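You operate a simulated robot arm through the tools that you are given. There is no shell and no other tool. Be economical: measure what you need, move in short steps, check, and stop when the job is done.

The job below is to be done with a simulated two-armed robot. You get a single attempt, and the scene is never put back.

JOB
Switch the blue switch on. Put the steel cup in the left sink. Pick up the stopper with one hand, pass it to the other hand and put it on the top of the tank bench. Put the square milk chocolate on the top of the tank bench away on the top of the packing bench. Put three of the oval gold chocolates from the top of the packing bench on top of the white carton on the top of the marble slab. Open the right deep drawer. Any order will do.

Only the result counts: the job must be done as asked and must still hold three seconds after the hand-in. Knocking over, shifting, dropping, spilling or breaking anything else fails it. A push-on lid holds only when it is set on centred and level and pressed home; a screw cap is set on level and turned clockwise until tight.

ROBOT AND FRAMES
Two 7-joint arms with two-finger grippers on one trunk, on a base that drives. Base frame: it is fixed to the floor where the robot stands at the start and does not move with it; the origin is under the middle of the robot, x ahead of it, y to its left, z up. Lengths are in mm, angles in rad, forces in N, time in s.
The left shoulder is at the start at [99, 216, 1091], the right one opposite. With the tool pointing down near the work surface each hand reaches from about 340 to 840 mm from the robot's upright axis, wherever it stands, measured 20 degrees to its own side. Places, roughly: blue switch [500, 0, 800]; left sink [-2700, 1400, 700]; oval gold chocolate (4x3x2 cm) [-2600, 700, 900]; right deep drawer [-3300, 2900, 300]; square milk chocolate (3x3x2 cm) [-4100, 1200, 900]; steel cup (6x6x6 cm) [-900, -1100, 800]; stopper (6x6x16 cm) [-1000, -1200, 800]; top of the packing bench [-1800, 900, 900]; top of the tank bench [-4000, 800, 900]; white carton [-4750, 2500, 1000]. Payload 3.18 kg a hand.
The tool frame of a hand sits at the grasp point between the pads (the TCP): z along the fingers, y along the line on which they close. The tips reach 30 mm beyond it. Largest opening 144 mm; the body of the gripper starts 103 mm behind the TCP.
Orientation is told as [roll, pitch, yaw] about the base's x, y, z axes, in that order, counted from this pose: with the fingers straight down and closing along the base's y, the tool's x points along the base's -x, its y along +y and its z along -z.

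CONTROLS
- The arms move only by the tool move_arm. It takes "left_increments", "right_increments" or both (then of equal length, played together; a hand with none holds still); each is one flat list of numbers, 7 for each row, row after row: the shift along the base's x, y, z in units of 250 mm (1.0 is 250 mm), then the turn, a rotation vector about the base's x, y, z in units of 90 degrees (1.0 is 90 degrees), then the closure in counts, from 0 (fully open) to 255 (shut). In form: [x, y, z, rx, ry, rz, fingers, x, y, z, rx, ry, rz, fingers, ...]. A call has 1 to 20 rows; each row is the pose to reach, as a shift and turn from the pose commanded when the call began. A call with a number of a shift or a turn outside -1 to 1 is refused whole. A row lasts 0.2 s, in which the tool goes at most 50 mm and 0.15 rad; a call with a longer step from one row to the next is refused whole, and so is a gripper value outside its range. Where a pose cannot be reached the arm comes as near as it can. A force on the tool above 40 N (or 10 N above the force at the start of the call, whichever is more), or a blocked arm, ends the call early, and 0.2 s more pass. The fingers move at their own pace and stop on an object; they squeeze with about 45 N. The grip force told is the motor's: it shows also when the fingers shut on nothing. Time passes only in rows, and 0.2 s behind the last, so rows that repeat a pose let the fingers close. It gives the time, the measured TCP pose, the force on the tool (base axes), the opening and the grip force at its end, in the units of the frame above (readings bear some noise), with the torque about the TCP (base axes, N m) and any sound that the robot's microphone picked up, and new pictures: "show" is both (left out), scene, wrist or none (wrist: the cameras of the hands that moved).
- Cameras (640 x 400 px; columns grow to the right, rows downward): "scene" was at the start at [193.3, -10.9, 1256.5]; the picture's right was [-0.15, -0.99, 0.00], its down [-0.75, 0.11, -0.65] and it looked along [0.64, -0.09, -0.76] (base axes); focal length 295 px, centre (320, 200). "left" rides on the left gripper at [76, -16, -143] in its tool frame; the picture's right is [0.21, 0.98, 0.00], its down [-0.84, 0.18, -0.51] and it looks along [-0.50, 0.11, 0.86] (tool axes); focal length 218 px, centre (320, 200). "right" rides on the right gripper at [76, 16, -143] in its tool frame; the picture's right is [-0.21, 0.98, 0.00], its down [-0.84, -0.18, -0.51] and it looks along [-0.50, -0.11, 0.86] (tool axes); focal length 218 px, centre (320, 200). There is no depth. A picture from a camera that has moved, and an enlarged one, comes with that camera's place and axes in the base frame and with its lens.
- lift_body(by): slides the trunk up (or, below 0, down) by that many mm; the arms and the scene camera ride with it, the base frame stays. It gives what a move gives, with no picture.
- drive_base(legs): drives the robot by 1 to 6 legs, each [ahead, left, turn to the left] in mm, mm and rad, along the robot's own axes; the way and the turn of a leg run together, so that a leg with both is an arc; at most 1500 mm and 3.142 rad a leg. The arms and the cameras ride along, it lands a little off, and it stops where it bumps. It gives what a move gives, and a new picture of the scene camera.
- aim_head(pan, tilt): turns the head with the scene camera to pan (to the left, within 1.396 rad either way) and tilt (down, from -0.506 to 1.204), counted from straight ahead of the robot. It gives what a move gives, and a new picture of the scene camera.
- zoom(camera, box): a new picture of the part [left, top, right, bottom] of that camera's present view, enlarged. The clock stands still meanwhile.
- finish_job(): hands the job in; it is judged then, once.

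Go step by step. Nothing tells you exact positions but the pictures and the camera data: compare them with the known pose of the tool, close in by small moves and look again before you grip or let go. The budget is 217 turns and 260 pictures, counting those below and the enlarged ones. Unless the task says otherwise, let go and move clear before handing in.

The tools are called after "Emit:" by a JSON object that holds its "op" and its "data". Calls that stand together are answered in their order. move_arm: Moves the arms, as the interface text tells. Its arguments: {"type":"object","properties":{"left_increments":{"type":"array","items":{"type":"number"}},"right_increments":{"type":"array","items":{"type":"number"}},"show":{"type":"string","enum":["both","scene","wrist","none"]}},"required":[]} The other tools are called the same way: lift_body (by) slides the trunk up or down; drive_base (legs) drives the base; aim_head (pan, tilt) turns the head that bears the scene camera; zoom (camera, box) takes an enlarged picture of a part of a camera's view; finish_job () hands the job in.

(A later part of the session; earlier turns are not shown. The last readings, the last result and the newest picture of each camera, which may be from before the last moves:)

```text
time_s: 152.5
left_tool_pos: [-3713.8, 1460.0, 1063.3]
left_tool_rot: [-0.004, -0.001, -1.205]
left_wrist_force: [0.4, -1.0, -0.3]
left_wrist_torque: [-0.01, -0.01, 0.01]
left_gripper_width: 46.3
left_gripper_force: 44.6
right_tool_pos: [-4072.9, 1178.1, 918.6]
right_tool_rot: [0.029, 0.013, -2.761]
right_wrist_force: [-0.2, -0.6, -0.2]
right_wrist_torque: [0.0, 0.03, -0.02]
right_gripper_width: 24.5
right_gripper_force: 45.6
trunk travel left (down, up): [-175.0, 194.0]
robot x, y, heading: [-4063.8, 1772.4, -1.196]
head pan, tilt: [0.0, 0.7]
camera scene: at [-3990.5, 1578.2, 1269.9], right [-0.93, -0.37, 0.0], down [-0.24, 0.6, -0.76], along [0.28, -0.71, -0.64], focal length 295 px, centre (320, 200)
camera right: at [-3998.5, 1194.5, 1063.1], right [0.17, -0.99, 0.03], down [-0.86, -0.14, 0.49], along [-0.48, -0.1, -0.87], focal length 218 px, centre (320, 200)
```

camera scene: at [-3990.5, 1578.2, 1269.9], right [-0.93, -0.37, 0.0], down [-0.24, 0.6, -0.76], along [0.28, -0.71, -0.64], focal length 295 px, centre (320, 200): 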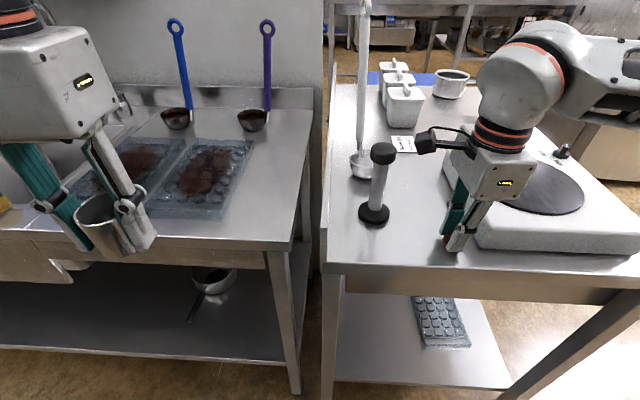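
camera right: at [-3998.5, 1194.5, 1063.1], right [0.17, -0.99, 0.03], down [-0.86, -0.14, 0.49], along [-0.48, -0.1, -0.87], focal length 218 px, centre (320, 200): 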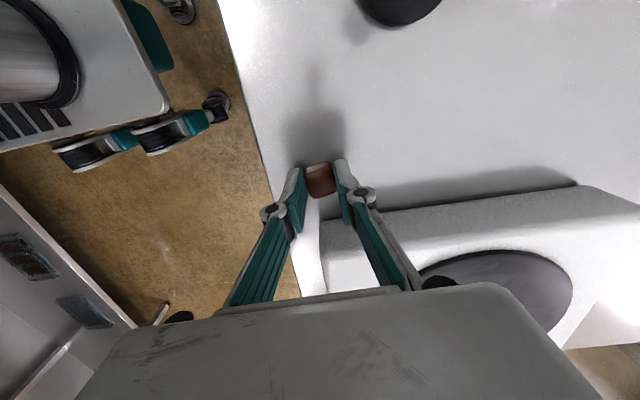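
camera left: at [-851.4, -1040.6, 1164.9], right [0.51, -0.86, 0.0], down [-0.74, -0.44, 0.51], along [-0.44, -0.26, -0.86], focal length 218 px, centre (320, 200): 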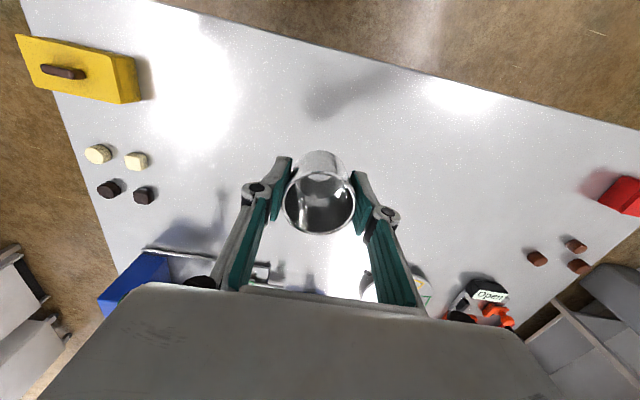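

Gripped. Lift and retract.

Emit:
{"op": "move_arm", "data": {"right_increments": [0, 0, 0.1, 0, 0, 0, 255, 0, 0, 0.25, 0, 0, 0, 255, 0, 0, 0.4, 0, 0, 0, 255, -0.03, 0.12, 0.5, 0, 0, 0, 255, -0.06, 0.26, 0.56, 0, 0, 0, 255, -0.1, 0.42, 0.56, 0, 0, 0, 255, -0.15, 0.57, 0.56, 0, 0, 0, 255], "show": "both"}}

```text
time_s: 154.1
left_tool_pos: [-3715.1, 1461.5, 1063.9]
left_tool_rot: [-0.004, 0.0, -1.206]
left_wrist_force: [0.0, -0.2, -0.9]
left_wrist_torque: [0.0, -0.04, 0.0]
left_gripper_width: 46.3
left_gripper_force: 44.8
right_tool_pos: [-4110.7, 1324.4, 1057.5]
right_tool_rot: [0.029, 0.011, -2.761]
right_wrist_force: [0.3, 0.0, 0.3]
right_wrist_torque: [0.02, 0.02, -0.01]
right_gripper_width: 24.6
right_gripper_force: 44.7
trunk travel left (down, up): [-175.0, 194.0]
robot x, y, heading: [-4064.6, 1768.4, -1.196]
head pan, tilt: [0.0, 0.7]
camera scene: at [-3990.6, 1578.6, 1270.1], right [-0.93, -0.37, 0.0], down [-0.24, 0.6, -0.77], along [0.28, -0.71, -0.64], focal length 295 px, centre (320, 200)
camera right: at [-4036.4, 1340.9, 1201.3], right [0.17, -0.99, 0.03], down [-0.86, -0.13, 0.49], along [-0.48, -0.1, -0.87], focal length 218 px, centre (320, 200)
```

scene: 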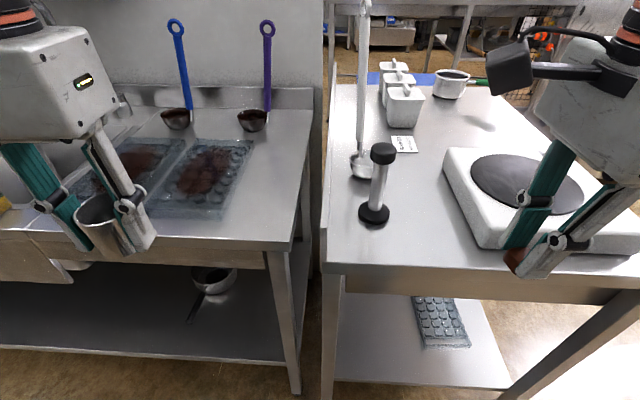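
right: 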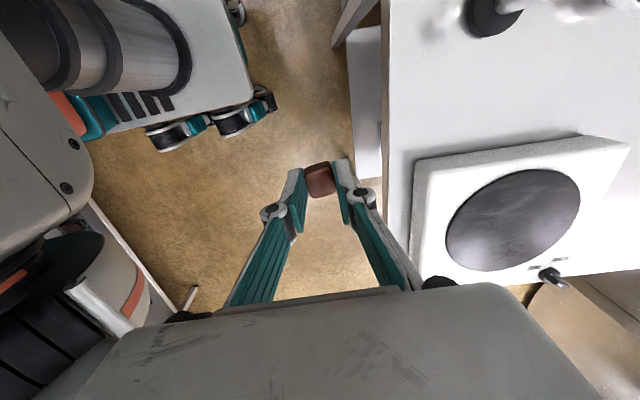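

Now drive left along to the left sink.

Emit:
{"op": "drive_base", "data": {"legs": [[0, 1000, 0]]}}

Emit:
{"op": "aim_head", "data": {"pan": 0.15, "tilt": 0.75}}

```text
time_s: 163.2
left_tool_pos: [-2775.6, 1840.9, 1063.4]
left_tool_rot: [-0.003, 0.0, -1.193]
left_wrist_force: [0.0, 0.2, -0.7]
left_wrist_torque: [0.0, 0.03, 0.0]
left_gripper_width: 46.5
left_gripper_force: 45.3
right_tool_pos: [-3170.1, 1698.6, 1056.5]
right_tool_rot: [0.029, 0.013, -2.749]
right_wrist_force: [0.7, -0.1, 0.0]
right_wrist_torque: [0.0, 0.05, -0.01]
right_gripper_width: 23.7
right_gripper_force: 45.2
trunk travel left (down, up): [-175.0, 194.0]
robot x, y, heading: [-3127.7, 2139.9, -1.182]
head pan, tilt: [0.0, 0.7]
camera scene: at [-3053.7, 1954.3, 1269.9], right [-0.93, -0.38, 0.0], down [-0.24, 0.6, -0.76], along [0.29, -0.71, -0.64], focal length 295 px, centre (320, 200)
```

scene: 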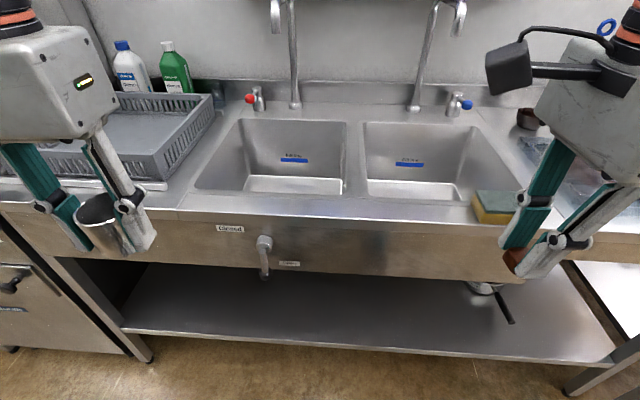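

```text
time_s: 163.9
left_tool_pos: [-2775.7, 1841.2, 1063.3]
left_tool_rot: [-0.003, 0.002, -1.193]
left_wrist_force: [-0.1, -0.3, -0.7]
left_wrist_torque: [0.0, 0.02, 0.03]
left_gripper_width: 46.2
left_gripper_force: 44.8
right_tool_pos: [-3170.3, 1698.5, 1056.9]
right_tool_rot: [0.027, 0.012, -2.749]
right_wrist_force: [1.0, -1.0, 0.0]
right_wrist_torque: [-0.01, -0.01, 0.01]
right_gripper_width: 23.7
right_gripper_force: 45.1
trunk travel left (down, up): [-175.0, 194.0]
robot x, y, heading: [-3129.8, 2141.6, -1.186]
head pan, tilt: [0.15, 0.75]
camera scene: at [-3043.5, 1961.7, 1265.7], right [-0.86, -0.51, 0.0], down [-0.35, 0.59, -0.73], along [0.37, -0.63, -0.68], focal length 295 px, centre (320, 200)
```

scene: 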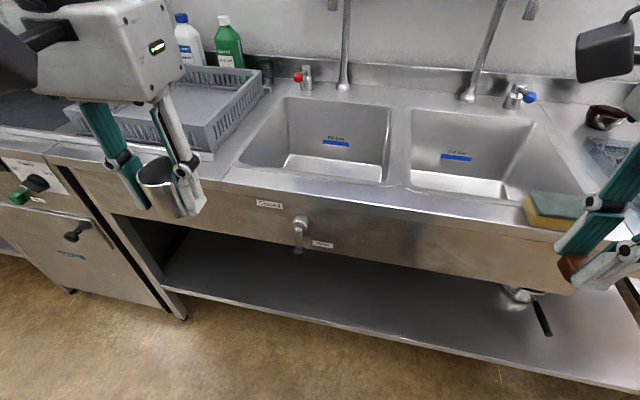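

The left sink is well in view (centre about (-2739,1412)). Drive in a little and recheck.

Emit:
{"op": "drive_base", "data": {"legs": [[140, 0, 0]]}}

Emit:
{"op": "aim_head", "data": {"pan": 0.1, "tilt": 0.6}}

```text
time_s: 165.3
left_tool_pos: [-2724.1, 1709.2, 1062.6]
left_tool_rot: [-0.002, 0.002, -1.197]
left_wrist_force: [-0.9, -0.4, -1.6]
left_wrist_torque: [0.0, 0.03, -0.03]
left_gripper_width: 46.6
left_gripper_force: 45.2
right_tool_pos: [-3117.4, 1567.6, 1056.1]
right_tool_rot: [0.028, 0.013, -2.751]
right_wrist_force: [0.1, -0.4, -0.4]
right_wrist_torque: [0.0, -0.01, 0.0]
right_gripper_width: 23.8
right_gripper_force: 45.0
trunk travel left (down, up): [-175.0, 194.0]
robot x, y, heading: [-3074.8, 2009.3, -1.183]
head pan, tilt: [0.15, 0.75]
camera scene: at [-2990.4, 1830.2, 1265.6], right [-0.86, -0.51, 0.0], down [-0.35, 0.59, -0.73], along [0.37, -0.63, -0.68], focal length 295 px, centre (320, 200)
```

scene: 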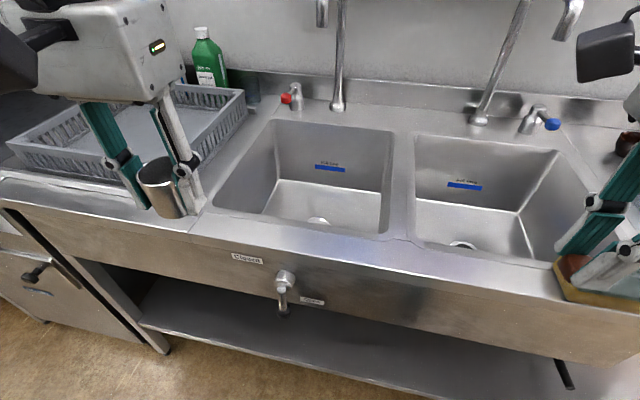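

```text
time_s: 166.0
left_tool_pos: [-2724.3, 1709.0, 1064.1]
left_tool_rot: [-0.003, 0.0, -1.196]
left_wrist_force: [-0.8, 0.2, 0.2]
left_wrist_torque: [0.01, 0.03, 0.01]
left_gripper_width: 46.5
left_gripper_force: 45.3
right_tool_pos: [-3118.1, 1567.3, 1055.8]
right_tool_rot: [0.027, 0.012, -2.751]
right_wrist_force: [-0.6, -0.1, -0.5]
right_wrist_torque: [0.01, -0.02, 0.02]
right_gripper_width: 23.8
right_gripper_force: 44.7
trunk travel left (down, up): [-175.0, 194.0]
robot x, y, heading: [-3074.1, 2011.9, -1.19]
head pan, tilt: [0.099, 0.6]
camera scene: at [-2991.8, 1824.1, 1278.6], right [-0.88, -0.47, 0.0], down [-0.26, 0.5, -0.82], along [0.38, -0.73, -0.57], focal length 295 px, centre (320, 200)
```

scene: 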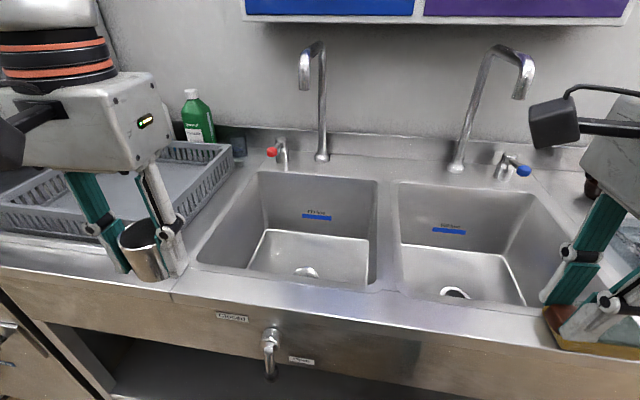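

Sink opening centre ≈ fwd 715 mm, bottom z≈690. Move the cup over the sink, staying short of the faucet spout.

Emit:
{"op": "move_arm", "data": {"left_increments": [0, -0.18, -0.02, 0, 0, 0, 255, 0, -0.36, -0.04, 0, 0, 0, 255, 0, -0.54, -0.06, 0, 0, 0, 255, 0, -0.72, -0.08, 0, 0, 0, 255, 0, -0.9, -0.1, 0, 0, 0, 255, 0, -0.9, -0.1, 0, 0, 0, 255], "show": "both"}}

```text
time_s: 167.4
left_tool_pos: [-2724.1, 1486.2, 1040.3]
left_tool_rot: [-0.004, -0.001, -1.194]
left_wrist_force: [1.6, 0.5, -1.2]
left_wrist_torque: [-0.06, -0.01, -0.02]
left_gripper_width: 46.7
left_gripper_force: 45.0
right_tool_pos: [-3117.5, 1567.8, 1056.9]
right_tool_rot: [0.028, 0.011, -2.75]
right_wrist_force: [0.6, 0.5, 0.1]
right_wrist_torque: [-0.01, 0.02, 0.0]
right_gripper_width: 23.8
right_gripper_force: 45.2
trunk travel left (down, up): [-175.0, 194.0]
robot x, y, heading: [-3075.4, 2011.3, -1.184]
head pan, tilt: [0.099, 0.6]
camera scene: at [-2991.6, 1824.8, 1278.8], right [-0.88, -0.47, 0.0], down [-0.26, 0.5, -0.83], along [0.38, -0.73, -0.56], focal length 295 px, centre (320, 200)
camera left: at [-2767.3, 1552.2, 1183.6], right [0.83, 0.55, 0.0], down [0.48, -0.72, 0.51], along [0.28, -0.42, -0.86], focal length 218 px, centre (320, 200)
```

scene: 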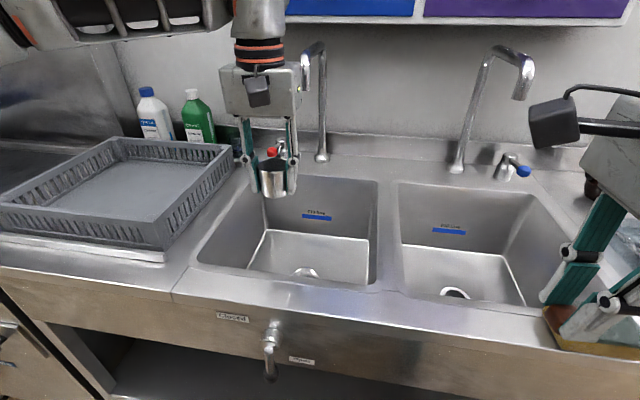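
left: 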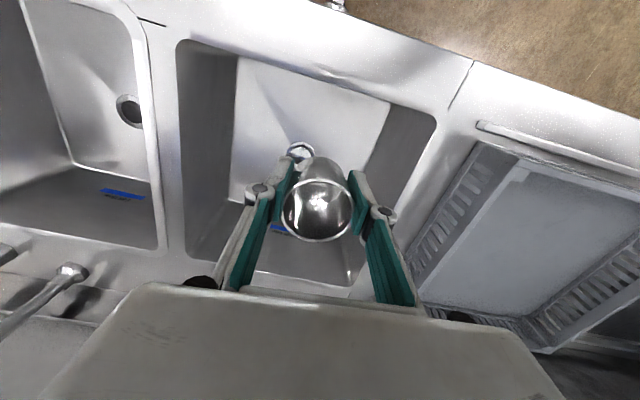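

Lateral alignment is good. Forward ~66 mm, then start down.

Emit:
{"op": "move_arm", "data": {"left_increments": [-0.02, -0.13, 0, 0, 0, 0, 255, -0.04, -0.26, 0, 0, 0, 0, 255, -0.04, -0.26, -0.16, 0, 0, 0, 255, -0.04, -0.26, -0.32, 0, 0, 0, 255, -0.04, -0.26, -0.48, 0, 0, 0, 255, -0.04, -0.26, -0.64, 0, 0, 0, 255, -0.04, -0.26, -0.64, 0, 0, 0, 255], "show": "both"}}

```text
time_s: 169.0
left_tool_pos: [-2732.2, 1419.2, 881.7]
left_tool_rot: [-0.003, -0.001, -1.196]
left_wrist_force: [-0.8, -0.5, 0.1]
left_wrist_torque: [-0.02, 0.02, -0.02]
left_gripper_width: 46.2
left_gripper_force: 44.7
right_tool_pos: [-3117.7, 1568.0, 1057.7]
right_tool_rot: [0.03, 0.012, -2.751]
right_wrist_force: [0.1, 0.0, 1.3]
right_wrist_torque: [-0.05, -0.01, -0.01]
right_gripper_width: 23.7
right_gripper_force: 44.8
trunk travel left (down, up): [-175.0, 194.0]
robot x, y, heading: [-3076.0, 2011.7, -1.182]
head pan, tilt: [0.099, 0.6]
camera scene: at [-2992.1, 1824.6, 1278.9], right [-0.88, -0.47, 0.0], down [-0.26, 0.5, -0.83], along [0.38, -0.73, -0.56], focal length 295 px, centre (320, 200)
camera left: at [-2775.8, 1485.3, 1024.9], right [0.83, 0.55, 0.0], down [0.48, -0.72, 0.51], along [0.28, -0.42, -0.86], focal length 218 px, centre (320, 200)
```

scene: 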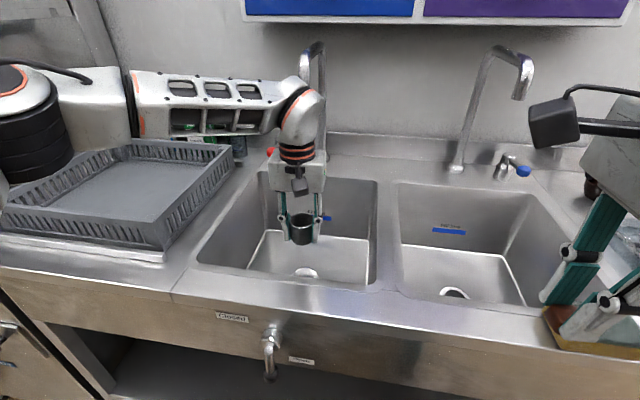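
left: 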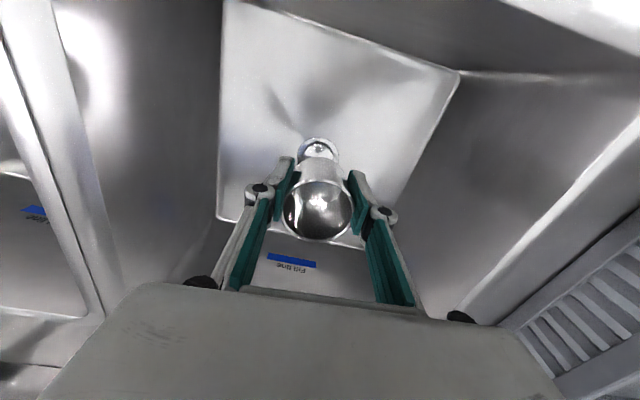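

The drain is right below, and the forearm is low over the rack. I'll raise the trunk so the elbow stays high, shift right ~45 mm, then lower.

Emit:
{"op": "lift_body", "data": {"by": 185}}

Emit:
{"op": "move_arm", "data": {"left_increments": [-0.08, -0.034, -0.1, 0, 0, 0, 255, -0.166, -0.068, -0.25, 0, 0, 0, 255, -0.166, -0.068, -0.42, 0, 0, 0, 255, -0.166, -0.068, -0.6, 0, 0, 0, 255, -0.166, -0.068, -0.78, 0, 0, 0, 255, -0.166, -0.068, -0.96, 0, 0, 0, 255, -0.166, -0.068, -0.96, 0, 0, 0, 255], "show": "both"}}

```text
time_s: 171.0
left_tool_pos: [-2734.2, 1418.3, 1063.0]
left_tool_rot: [-0.004, 0.003, -1.195]
left_wrist_force: [-0.1, 0.6, -0.4]
left_wrist_torque: [0.0, -0.02, 0.01]
left_gripper_width: 46.7
left_gripper_force: 45.1
right_tool_pos: [-3117.2, 1567.5, 1241.7]
right_tool_rot: [0.026, 0.012, -2.752]
right_wrist_force: [0.4, -0.1, -0.4]
right_wrist_torque: [0.0, 0.03, -0.01]
right_gripper_width: 23.4
right_gripper_force: 44.8
trunk travel left (down, up): [-360.0, 9.0]
robot x, y, heading: [-3076.4, 2012.7, -1.184]
head pan, tilt: [0.099, 0.6]
```

```text
time_s: 172.6
left_tool_pos: [-2776.2, 1402.9, 825.2]
left_tool_rot: [-0.004, -0.001, -1.196]
left_wrist_force: [-0.2, 0.4, -0.3]
left_wrist_torque: [0.05, 0.01, 0.0]
left_gripper_width: 46.5
left_gripper_force: 44.8
left hand out of reach, approached as far as the arm can: row 6
right_tool_pos: [-3117.9, 1569.3, 1241.8]
right_tool_rot: [0.029, 0.011, -2.751]
right_wrist_force: [0.4, 0.9, -0.6]
right_wrist_torque: [0.0, 0.02, -0.04]
right_gripper_width: 23.6
right_gripper_force: 45.0
trunk travel left (down, up): [-360.0, 9.0]
robot x, y, heading: [-3076.0, 2011.9, -1.192]
head pan, tilt: [0.099, 0.6]
camera scene: at [-3020.7, 1896.3, 1469.0], right [-0.88, -0.47, 0.0], down [-0.26, 0.5, -0.83], along [0.38, -0.73, -0.56], focal length 295 px, centre (320, 200)
camera left: at [-2818.5, 1469.7, 968.5], right [0.83, 0.55, 0.0], down [0.48, -0.72, 0.51], along [0.28, -0.43, -0.86], focal length 218 px, centre (320, 200)
```

scene: 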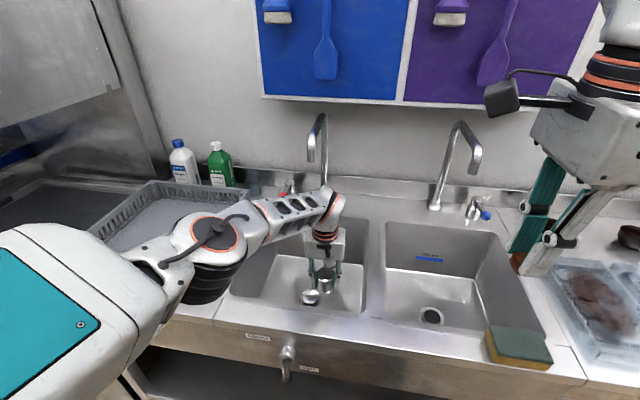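
left: 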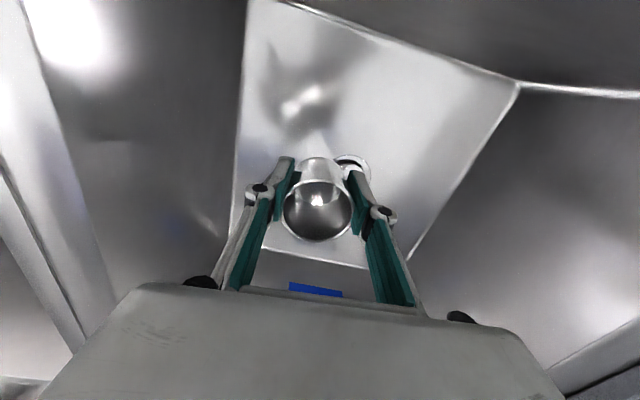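

Elbow is well clear now. Continue lowering.

Emit:
{"op": "move_arm", "data": {"left_increments": [0, 0, -0.1, 0, 0, 0, 255, 0, 0, -0.2, 0, 0, 0, 255, 0, 0, -0.3, 0, 0, 0, 255, 0, 0, -0.3, 0, 0, 0, 255], "show": "both"}}

```text
time_s: 173.6
left_tool_pos: [-2776.4, 1420.5, 770.5]
left_tool_rot: [-0.006, -0.004, -1.196]
left_wrist_force: [0.5, -0.7, -0.7]
left_wrist_torque: [-0.03, 0.02, 0.03]
left_gripper_width: 46.5
left_gripper_force: 44.8
left hand out of reach, approached as far as the arm can: row 1, 2, 3, 4
right_tool_pos: [-3117.0, 1568.4, 1242.1]
right_tool_rot: [0.027, 0.013, -2.75]
right_wrist_force: [-0.6, -0.3, 0.0]
right_wrist_torque: [-0.01, 0.0, 0.02]
right_gripper_width: 23.5
right_gripper_force: 44.5
trunk travel left (down, up): [-360.0, 9.0]
robot x, y, heading: [-3075.3, 2008.1, -1.182]
head pan, tilt: [0.099, 0.6]
camera scene: at [-3021.1, 1896.1, 1469.0], right [-0.88, -0.47, 0.0], down [-0.26, 0.5, -0.83], along [0.38, -0.73, -0.56], focal length 295 px, centre (320, 200)
camera left: at [-2820.1, 1486.3, 915.1], right [0.83, 0.55, 0.0], down [0.48, -0.72, 0.51], along [0.28, -0.43, -0.86], focal length 218 px, centre (320, 200)
```

scene: 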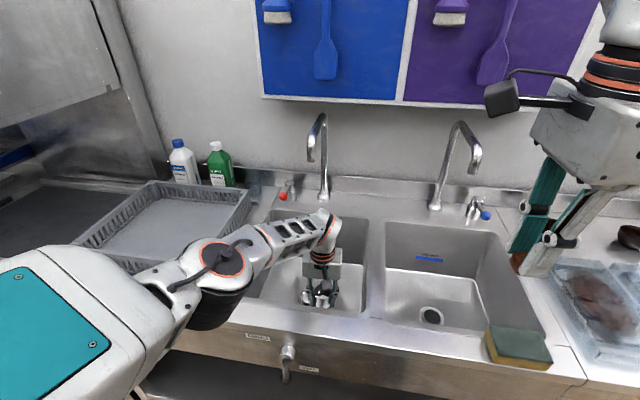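
left: 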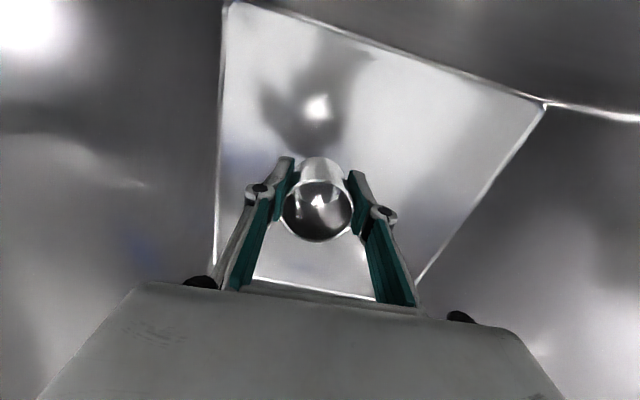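

At the arm's reach limit; raise slightly and forward, lower the trunk 80 mm, then continue.

Emit:
{"op": "move_arm", "data": {"left_increments": [0, 0, 0.12, 0, 0, 0, 255, 0.01, -0.03, 0.24, 0, 0, 0, 255, 0.02, -0.08, 0.32, 0, 0, 0, 255], "show": "none"}}

Emit:
{"op": "lift_body", "data": {"by": -85}}

Emit:
{"op": "aim_head", "data": {"pan": 0.1, "tilt": 0.7}}

```text
time_s: 174.4
left_tool_pos: [-2772.9, 1405.0, 853.0]
left_tool_rot: [-0.004, 0.002, -1.194]
left_wrist_force: [-0.2, 0.5, -0.9]
left_wrist_torque: [-0.01, -0.01, -0.01]
left_gripper_width: 46.4
left_gripper_force: 44.6
right_tool_pos: [-3117.7, 1567.4, 1241.6]
right_tool_rot: [0.029, 0.013, -2.75]
right_wrist_force: [0.5, -0.9, 0.9]
right_wrist_torque: [0.01, -0.01, 0.02]
right_gripper_width: 23.6
right_gripper_force: 45.0
trunk travel left (down, up): [-360.0, 9.0]
robot x, y, heading: [-3075.8, 2009.8, -1.185]
head pan, tilt: [0.099, 0.6]
```

```text
time_s: 175.6
left_tool_pos: [-2772.6, 1404.3, 767.9]
left_tool_rot: [-0.003, 0.0, -1.197]
left_wrist_force: [-0.4, -0.4, -0.1]
left_wrist_torque: [-0.04, 0.02, -0.02]
left_gripper_width: 46.8
left_gripper_force: 44.7
right_tool_pos: [-3117.7, 1567.6, 1156.4]
right_tool_rot: [0.029, 0.011, -2.75]
right_wrist_force: [0.4, 1.1, 0.7]
right_wrist_torque: [-0.05, -0.02, 0.03]
right_gripper_width: 23.1
right_gripper_force: 44.8
trunk travel left (down, up): [-275.0, 94.0]
robot x, y, heading: [-3077.8, 2007.8, -1.186]
head pan, tilt: [0.099, 0.6]
```

```text
time_s: 176.3
left_tool_pos: [-2772.8, 1404.5, 767.7]
left_tool_rot: [-0.003, -0.001, -1.196]
left_wrist_force: [-0.2, -0.9, -0.9]
left_wrist_torque: [0.03, 0.0, 0.01]
left_gripper_width: 46.3
left_gripper_force: 45.1
right_tool_pos: [-3118.7, 1568.7, 1157.0]
right_tool_rot: [0.029, 0.012, -2.751]
right_wrist_force: [-0.2, 0.4, 0.2]
right_wrist_torque: [0.03, 0.0, 0.0]
right_gripper_width: 23.5
right_gripper_force: 45.0
trunk travel left (down, up): [-275.0, 94.0]
robot x, y, heading: [-3074.1, 2010.1, -1.185]
head pan, tilt: [0.099, 0.7]
camera scene: at [-3018.6, 1889.2, 1374.7], right [-0.88, -0.47, 0.0], down [-0.3, 0.57, -0.77], along [0.36, -0.68, -0.64], focal length 295 px, centre (320, 200)
```

scene: 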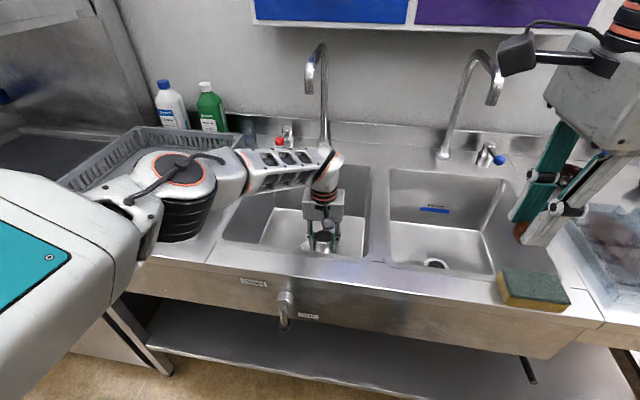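

Elbow is high enough. Lower gently to contact.

Emit:
{"op": "move_arm", "data": {"left_increments": [0, 0, -0.05, 0, 0, 0, 255, 0, 0, -0.1, 0, 0, 0, 255, 0, 0, -0.13, 0, 0, 0, 255, 0, 0, -0.16, 0, 0, 0, 255, 0, 0, -0.18, 0, 0, 0, 255, 0, 0, -0.2, 0, 0, 0, 255, 0, 0, -0.22, 0, 0, 0, 255, 0, 0, -0.24, 0, 0, 0, 255], "show": "wrist"}}

```text
time_s: 178.1
left_tool_pos: [-2773.3, 1407.5, 707.4]
left_tool_rot: [-0.003, -0.003, -1.195]
left_wrist_force: [-0.2, 0.2, -1.6]
left_wrist_torque: [0.0, 0.0, 0.01]
left_gripper_width: 46.5
left_gripper_force: 45.5
right_tool_pos: [-3118.3, 1567.8, 1156.4]
right_tool_rot: [0.029, 0.011, -2.752]
right_wrist_force: [0.5, -0.6, -0.5]
right_wrist_torque: [0.02, 0.02, 0.0]
right_gripper_width: 23.6
right_gripper_force: 44.7
trunk travel left (down, up): [-275.0, 94.0]
robot x, y, heading: [-3074.7, 2014.6, -1.187]
head pan, tilt: [0.099, 0.7]
camera left: at [-2815.9, 1472.8, 850.8], right [0.83, 0.55, 0.0], down [0.48, -0.72, 0.51], along [0.28, -0.42, -0.86], focal length 218 px, centre (320, 200)
```

left: 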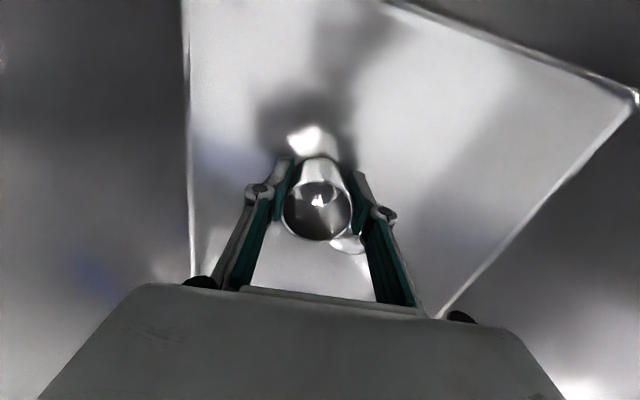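

No contact yet; keep lowering.

Emit:
{"op": "move_arm", "data": {"left_increments": [0, 0, -0.03, 0, 0, 0, 255, 0, 0, -0.06, 0, 0, 0, 255, 0, 0, -0.09, 0, 0, 0, 255, 0, 0, -0.12, 0, 0, 0, 255, 0, 0, -0.15, 0, 0, 0, 255], "show": "wrist"}}

```text
time_s: 178.9
left_tool_pos: [-2772.1, 1407.3, 701.2]
left_tool_rot: [-0.007, -0.015, -1.193]
left_wrist_force: [-1.9, 7.7, 24.5]
left_wrist_torque: [0.45, -0.26, 0.18]
left_gripper_width: 46.6
left_gripper_force: 44.8
left hand out of reach, approached as far as the arm can: row 1, 2, 3, 4
right_tool_pos: [-3117.6, 1568.7, 1157.8]
right_tool_rot: [0.029, 0.014, -2.751]
right_wrist_force: [0.3, 0.2, -0.3]
right_wrist_torque: [0.06, -0.01, -0.01]
right_gripper_width: 23.5
right_gripper_force: 44.9
trunk travel left (down, up): [-275.0, 94.0]
robot x, y, heading: [-3072.5, 2008.7, -1.183]
head pan, tilt: [0.099, 0.7]
stopped in row 4 (left hand): the force on the tool passed its limit at 50 N (the readings are from after the stop); the commanded pose is now the measured one
camera left: at [-2816.2, 1474.4, 844.5], right [0.83, 0.56, -0.01], down [0.48, -0.71, 0.52], along [0.28, -0.44, -0.86], focal length 218 px, centre (320, 200)
```

left: 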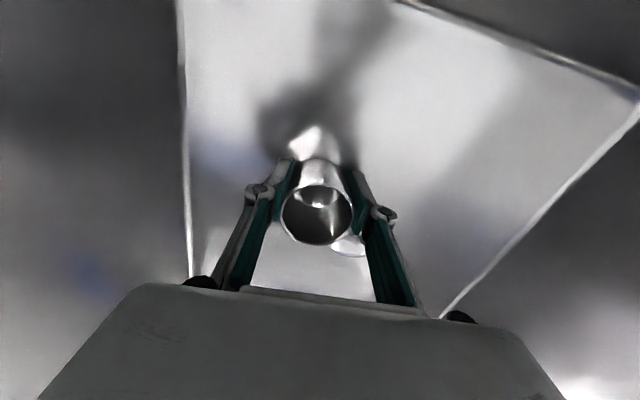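

Contact at the sink bottom. Ease off and release.

Emit:
{"op": "move_arm", "data": {"left_increments": [0, 0, 0.01, 0, 0, 0, 255, 0, 0, 0.02, 0, 0, 0, 255, 0, 0, 0.02, 0, 0, 0, 255], "show": "none"}}

```text
time_s: 179.7
left_tool_pos: [-2771.9, 1407.5, 702.5]
left_tool_rot: [-0.005, -0.007, -1.195]
left_wrist_force: [0.0, -0.7, -1.1]
left_wrist_torque: [0.02, -0.03, -0.02]
left_gripper_width: 46.7
left_gripper_force: 45.0
right_tool_pos: [-3119.2, 1566.9, 1156.2]
right_tool_rot: [0.027, 0.011, -2.751]
right_wrist_force: [-0.4, 0.5, -0.7]
right_wrist_torque: [-0.01, 0.01, -0.05]
right_gripper_width: 23.2
right_gripper_force: 44.8
trunk travel left (down, up): [-275.0, 94.0]
robot x, y, heading: [-3074.4, 2011.4, -1.185]
head pan, tilt: [0.099, 0.7]
```

Emit:
{"op": "move_arm", "data": {"left_increments": [0, 0, -0.004, 0, 0, 0, 180, 0, 0, -0.004, 0, 0, 0, 120, 0, 0, -0.004, 0, 0, 0, 90, 0, 0, -0.004, 0, 0, 0, 90], "show": "wrist"}}

```text
time_s: 180.7
left_tool_pos: [-2772.2, 1406.0, 701.1]
left_tool_rot: [-0.005, -0.012, -1.195]
left_wrist_force: [0.4, -0.1, -0.1]
left_wrist_torque: [-0.01, 0.04, 0.05]
left_gripper_width: 93.0
left_gripper_force: 0.1
right_tool_pos: [-3117.7, 1567.8, 1157.3]
right_tool_rot: [0.028, 0.012, -2.75]
right_wrist_force: [0.1, 0.4, 0.2]
right_wrist_torque: [0.02, 0.0, -0.01]
right_gripper_width: 23.3
right_gripper_force: 44.2
trunk travel left (down, up): [-275.0, 94.0]
robot x, y, heading: [-3074.8, 2013.2, -1.184]
head pan, tilt: [0.099, 0.7]
camera left: at [-2816.0, 1474.7, 845.6], right [0.83, 0.55, -0.01], down [0.48, -0.71, 0.52], along [0.28, -0.43, -0.86], focal length 218 px, centre (320, 200)
```

left: 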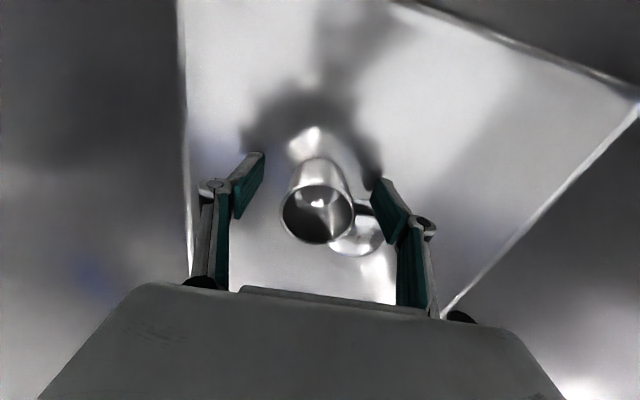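

Cup is standing in the left sink. Raise the hand out.

Emit:
{"op": "move_arm", "data": {"left_increments": [0, 0, 0.16, 0, 0, 0, 90, 0, 0, 0.34, 0, 0, 0, 90, 0, 0, 0.52, 0, 0, 0, 90, 0, 0, 0.7, 0, 0, 0, 90, 0, 0, 0.88, 0, 0, 0, 90, 0, 0, 1.0, 0, 0, 0, 90, 0, 0, 1.0, 0, 0, 0, 90], "show": "wrist"}}

```text
time_s: 182.3
left_tool_pos: [-2772.1, 1403.9, 953.3]
left_tool_rot: [-0.006, -0.012, -1.197]
left_wrist_force: [-0.5, 0.1, -0.3]
left_wrist_torque: [0.01, -0.05, -0.02]
left_gripper_width: 93.3
left_gripper_force: 0.1
right_tool_pos: [-3118.3, 1566.9, 1156.5]
right_tool_rot: [0.027, 0.013, -2.75]
right_wrist_force: [0.4, -1.4, 0.2]
right_wrist_torque: [0.01, -0.02, 0.04]
right_gripper_width: 23.4
right_gripper_force: 45.2
trunk travel left (down, up): [-275.0, 94.0]
robot x, y, heading: [-3075.5, 2010.3, -1.189]
head pan, tilt: [0.099, 0.7]
camera left: at [-2815.6, 1471.9, 1096.6], right [0.83, 0.55, -0.01], down [0.48, -0.71, 0.52], along [0.28, -0.43, -0.86], focal length 218 px, centre (320, 200)
```

left: 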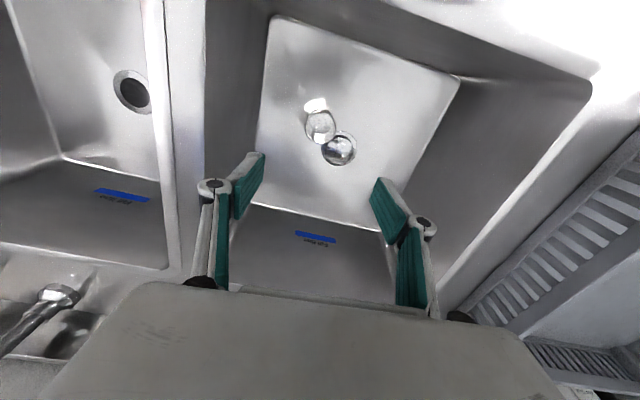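

Cup is standing in the left sink. Retract the left hand, then turn around toward the deep drawers.

Emit:
{"op": "move_arm", "data": {"left_increments": [0, 0, 0.15, 0, 0, 0, 90, 0, 0, 0.3, 0, 0, 0, 90, -0.06, 0.16, 0.4, 0, 0, 0, 150, -0.12, 0.33, 0.5, 0, 0, 0, 150, -0.18, 0.5, 0.5, 0, 0, 0, 150, -0.24, 0.66, 0.5, 0, 0, 0, 150, -0.3, 0.82, 0.5, 0, 0, 0, 150, -0.36, 0.98, 0.5, 0, 0, 0, 150], "show": "none"}}

Emit:
{"op": "drive_base", "data": {"legs": [[-250, 0, 0], [0, 0, 2.6]]}}

Emit:
{"op": "aim_head", "data": {"pan": 0.3, "tilt": 0.7}}

```text
refused: row 4 steps farther than a row can; nothing moved
```

```text
time_s: 190.2
left_tool_pos: [-3087.7, 2913.9, 953.0]
left_tool_rot: [-0.005, -0.01, 1.365]
left_wrist_force: [1.6, -0.2, -0.2]
left_wrist_torque: [-0.02, 0.01, -0.07]
left_gripper_width: 92.3
left_gripper_force: 0.1
right_tool_pos: [-2888.9, 2587.0, 1156.7]
right_tool_rot: [0.027, 0.012, -0.193]
right_wrist_force: [-0.2, -0.2, 0.1]
right_wrist_torque: [0.02, 0.02, 0.0]
right_gripper_width: 0.0
right_gripper_force: 30.7
trunk travel left (down, up): [-275.0, 94.0]
robot x, y, heading: [-3163.1, 2236.4, 1.368]
head pan, tilt: [0.099, 0.7]
camera scene: at [-3151.6, 2374.4, 1374.7], right [1.0, -0.1, 0.0], down [-0.06, -0.64, -0.76], along [0.07, 0.76, -0.64], focal length 295 px, centre (320, 200)
```

scene: 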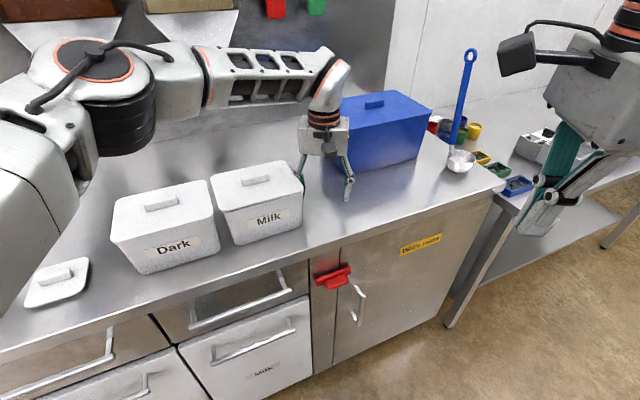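

```text
time_s: 190.9
left_tool_pos: [-3089.3, 2912.7, 953.3]
left_tool_rot: [-0.003, -0.011, 1.364]
left_wrist_force: [0.9, 1.2, -0.6]
left_wrist_torque: [-0.03, 0.01, -0.02]
left_gripper_width: 92.7
left_gripper_force: 0.1
right_tool_pos: [-2888.6, 2587.2, 1156.9]
right_tool_rot: [0.028, 0.012, -0.191]
right_wrist_force: [-0.3, 0.3, -0.4]
right_wrist_torque: [0.04, -0.01, 0.01]
right_gripper_width: 0.3
right_gripper_force: 30.3
trunk travel left (down, up): [-275.0, 94.0]
robot x, y, heading: [-3165.6, 2242.9, 1.373]
head pan, tilt: [0.3, 0.7]
camera scene: at [-3168.5, 2374.4, 1374.7], right [0.99, 0.1, 0.0], down [0.07, -0.64, -0.76], along [-0.08, 0.76, -0.64], focal length 295 px, centre (320, 200)
```

scene: 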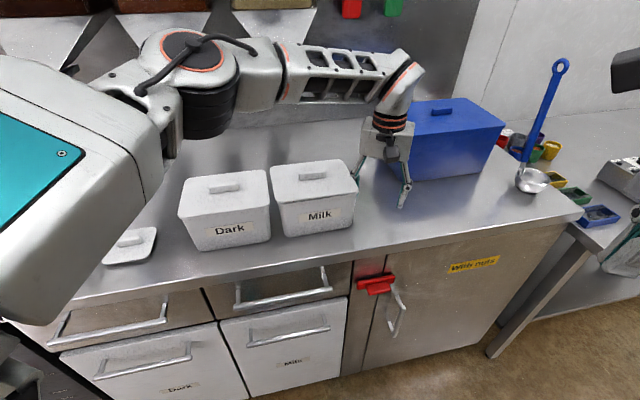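

The right gripper is now empty: the milk chocolate slipped out during the turn. First, lift the left hand clear of the containers, then search for the chocolate.

Emit:
{"op": "move_arm", "data": {"left_increments": [0, 0, 0.16, 0, 0, 0, 90, 0, 0, 0.34, 0, 0, 0, 90, 0, 0, 0.5, 0, 0, 0, 90, 0, -0.12, 0.6, 0, 0, 0, 90, -0.03, -0.28, 0.64, 0, 0, 0, 90, -0.06, -0.44, 0.64, 0, 0, 0, 90, -0.09, -0.6, 0.64, 0, 0, 0, 90, -0.12, -0.76, 0.64, 0, 0, 0, 90, -0.15, -0.92, 0.64, 0, 0, 0, 90], "show": "none"}}

Emit:
{"op": "aim_head", "data": {"pan": -1.3, "tilt": 1.0}}

Emit:
{"op": "aim_head", "data": {"pan": -0.3, "tilt": 1.1}}

```text
time_s: 192.9
left_tool_pos: [-3124.2, 2682.8, 1113.4]
left_tool_rot: [-0.005, -0.012, 1.364]
left_wrist_force: [-1.1, -0.2, -0.1]
left_wrist_torque: [0.01, -0.01, 0.03]
left_gripper_width: 93.5
left_gripper_force: 0.0
left hand out of reach, approached as far as the arm can: row 3
right_tool_pos: [-2889.2, 2586.6, 1155.7]
right_tool_rot: [0.03, 0.012, -0.192]
right_wrist_force: [-0.2, 0.6, 0.9]
right_wrist_torque: [0.03, -0.04, -0.02]
right_gripper_width: 0.4
right_gripper_force: 30.5
trunk travel left (down, up): [-275.0, 94.0]
robot x, y, heading: [-3172.9, 2238.2, 1.374]
head pan, tilt: [0.3, 0.7]
```

```text
time_s: 194.6
left_tool_pos: [-3122.8, 2684.3, 1111.8]
left_tool_rot: [-0.004, -0.01, 1.365]
left_wrist_force: [0.1, 0.2, 0.8]
left_wrist_torque: [0.02, -0.02, -0.03]
left_gripper_width: 93.2
left_gripper_force: 0.1
right_tool_pos: [-2889.1, 2586.6, 1156.4]
right_tool_rot: [0.028, 0.013, -0.192]
right_wrist_force: [0.0, -0.4, 0.5]
right_wrist_torque: [0.01, 0.03, -0.01]
right_gripper_width: 0.2
right_gripper_force: 30.6
trunk travel left (down, up): [-275.0, 94.0]
robot x, y, heading: [-3168.6, 2242.2, 1.373]
head pan, tilt: [-1.3, 1.0]
camera scene: at [-3090.5, 2294.9, 1351.3], right [0.07, -1.0, 0.0], down [-0.84, -0.06, -0.54], along [0.54, 0.04, -0.84], focal length 295 px, centre (320, 200)
```

scene: 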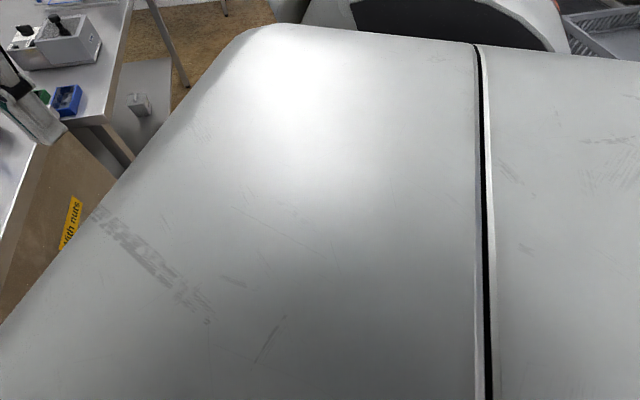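

```text
time_s: 195.8
left_tool_pos: [-3122.9, 2685.4, 1112.6]
left_tool_rot: [-0.005, -0.011, 1.364]
left_wrist_force: [0.1, -0.1, -0.7]
left_wrist_torque: [-0.04, 0.02, -0.01]
left_gripper_width: 93.2
left_gripper_force: 0.1
right_tool_pos: [-2889.8, 2586.7, 1156.7]
right_tool_rot: [0.027, 0.012, -0.191]
right_wrist_force: [-0.8, 0.3, -0.3]
right_wrist_torque: [-0.01, 0.01, 0.0]
right_gripper_width: 0.2
right_gripper_force: 30.5
trunk travel left (down, up): [-275.0, 94.0]
robot x, y, heading: [-3170.4, 2239.4, 1.375]
head pan, tilt: [-0.3, 1.1]
camera scene: at [-3129.8, 2345.3, 1344.7], right [0.88, -0.48, 0.0], down [-0.43, -0.78, -0.45], along [0.22, 0.4, -0.89], focal length 295 px, centre (320, 200)
```

scene: 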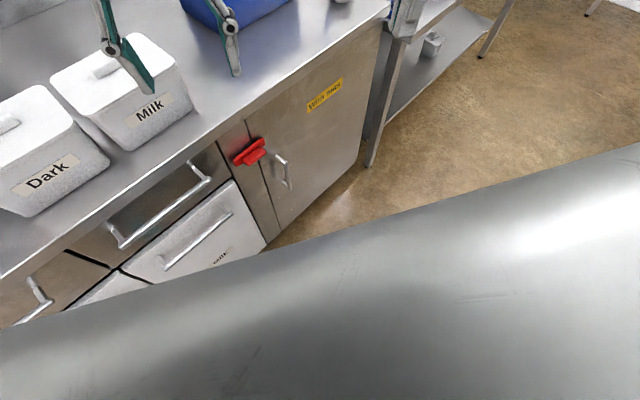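

Emit:
{"op": "zoom", "data": {"camera": "right", "box": [0, 0, 640, 400]}}

Emit:
{"op": "zoom", "data": {"camera": "left", "box": [0, 0, 640, 400]}}

```text
1.00 times, centred on (320, 200) of right (not enlarged: the box is as wide or as high as the picture)
camera zoom: at [-2960.4, 2613.4, 1301.2], right [0.39, 0.92, 0.03], down [0.8, -0.35, 0.49], along [0.46, -0.17, -0.87], focal length 218 px, centre (320, 200)
```

zoom: 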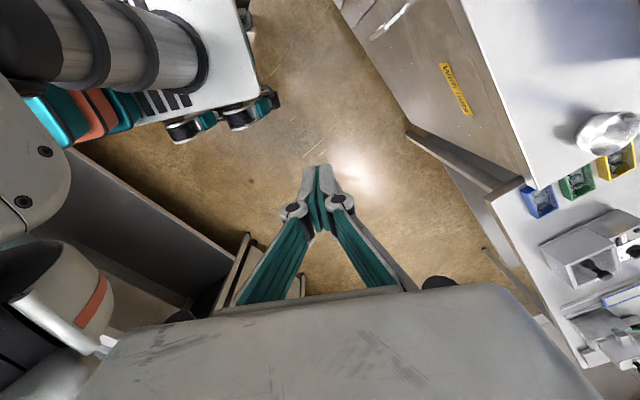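

```text
1.00 times, centred on (320, 200) of left (not enlarged: the box is as wide or as high as the picture)
camera zoom: at [-3124.0, 2605.2, 1255.6], right [-1.0, 0.0, -0.01], down [-0.01, 0.86, 0.52], along [0.0, 0.52, -0.86], focal length 218 px, centre (320, 200)
```

zoom: 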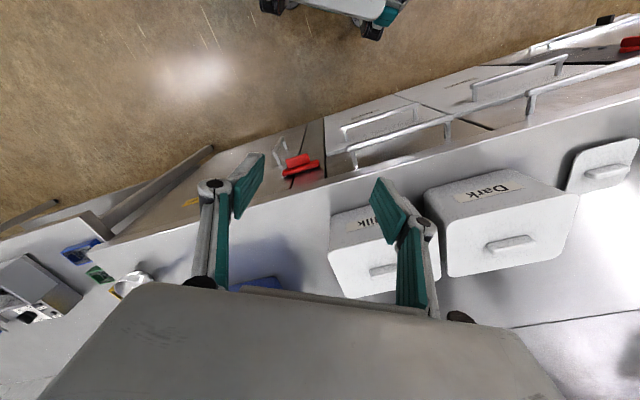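

Emit:
{"op": "zoom", "data": {"camera": "right", "box": [90, 60, 410, 260]}}

Emit:
{"op": "aim_head", "data": {"pan": 1.3, "tilt": 0.8}}

```text
2.00 times, centred on (250, 160) of right
camera zoom: at [-2960.4, 2613.4, 1301.2], right [0.39, 0.92, 0.03], down [0.8, -0.35, 0.49], along [0.46, -0.17, -0.87], focal length 436 px, centre (460, 280)
```

zoom: 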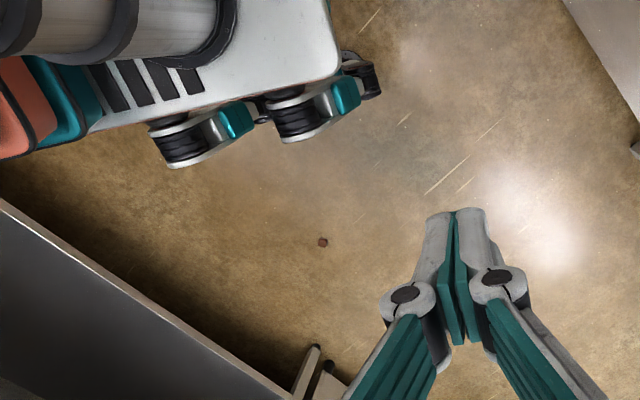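

```text
time_s: 197.5
left_tool_pos: [-3123.7, 2684.8, 1111.7]
left_tool_rot: [-0.005, -0.011, 1.366]
left_wrist_force: [-0.3, 0.0, 0.3]
left_wrist_torque: [-0.01, 0.01, 0.03]
left_gripper_width: 93.4
left_gripper_force: 0.0
right_tool_pos: [-2889.7, 2587.2, 1156.7]
right_tool_rot: [0.026, 0.013, -0.191]
right_wrist_force: [-0.6, -0.3, -0.2]
right_wrist_torque: [-0.01, 0.02, 0.02]
right_gripper_width: 0.0
right_gripper_force: 31.1
trunk travel left (down, up): [-275.0, 94.0]
robot x, y, heading: [-3171.8, 2237.4, 1.374]
head pan, tilt: [1.3, 0.799]
camera scene: at [-3231.9, 2326.3, 1366.5], right [0.45, 0.89, 0.0], down [0.64, -0.32, -0.7], along [-0.62, 0.31, -0.72], focal length 295 px, centre (320, 200)
```

scene: 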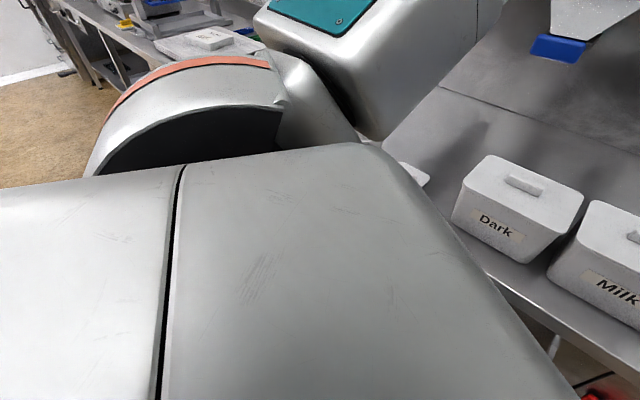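

Found it: a small brown block on the floor at about (-2587,2010). Turn so the left hand can reach it.

Emit:
{"op": "drive_base", "data": {"legs": [[0, 0, -2.07]]}}

Emit:
{"op": "aim_head", "data": {"pan": 0.3, "tilt": 1.0}}

Emit:
{"op": "zoom", "data": {"camera": "left", "box": [0, 0, 640, 400]}}

```text
time_s: 202.8
left_tool_pos: [-2795.4, 1996.0, 1111.6]
left_tool_rot: [-0.005, -0.01, -0.686]
left_wrist_force: [-0.9, -0.6, -0.1]
left_wrist_torque: [-0.02, -0.01, -0.03]
left_gripper_width: 93.0
left_gripper_force: 0.0
right_tool_pos: [-2988.8, 1830.6, 1156.3]
right_tool_rot: [0.028, 0.012, -2.244]
right_wrist_force: [0.3, -0.4, 0.2]
right_wrist_torque: [-0.01, -0.01, 0.0]
right_gripper_width: 0.0
right_gripper_force: 30.9
trunk travel left (down, up): [-275.0, 94.0]
robot x, y, heading: [-3169.3, 2238.9, -0.679]
head pan, tilt: [1.3, 0.799]
camera scene: at [-3064.9, 2255.0, 1366.5], right [0.58, -0.81, 0.0], down [-0.58, -0.42, -0.7], along [0.57, 0.41, -0.72], focal length 295 px, centre (320, 200)
```

scene: 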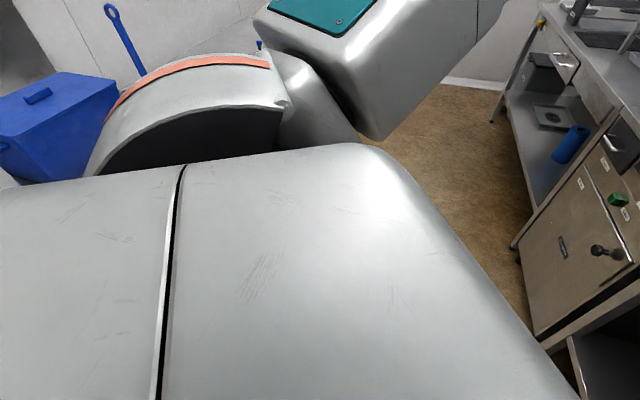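

```text
time_s: 204.1
left_tool_pos: [-2795.6, 1993.5, 1112.5]
left_tool_rot: [-0.007, -0.01, -0.685]
left_wrist_force: [0.0, 0.1, 0.7]
left_wrist_torque: [0.02, 0.01, 0.02]
left_gripper_width: 93.0
left_gripper_force: 0.2
right_tool_pos: [-2989.2, 1832.0, 1157.3]
right_tool_rot: [0.03, 0.012, -2.244]
right_wrist_force: [0.3, 0.1, -0.4]
right_wrist_torque: [0.0, -0.02, -0.01]
right_gripper_width: 0.1
right_gripper_force: 30.9
trunk travel left (down, up): [-275.0, 94.0]
robot x, y, heading: [-3164.9, 2241.2, -0.679]
head pan, tilt: [0.3, 1.0]
camera scene: at [-3065.5, 2182.5, 1351.4], right [-0.37, -0.93, 0.0], down [-0.78, 0.31, -0.54], along [0.5, -0.2, -0.84], focal length 295 px, centre (320, 200)
```

scene: 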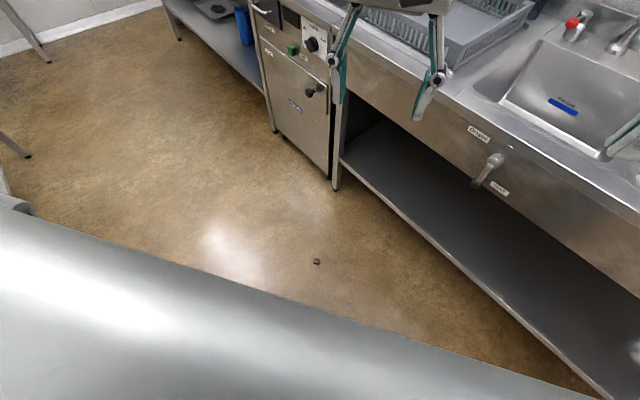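

```text
1.00 times, centred on (320, 200) of left (not enlarged: the box is as wide or as high as the picture)
camera zoom: at [-2866.0, 2031.9, 1255.6], right [0.46, 0.89, -0.01], down [0.76, -0.39, 0.52], along [0.46, -0.24, -0.86], focal length 218 px, centre (320, 200)
```

zoom: 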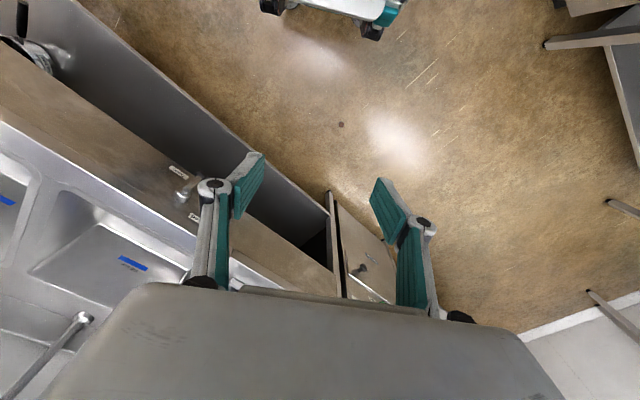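

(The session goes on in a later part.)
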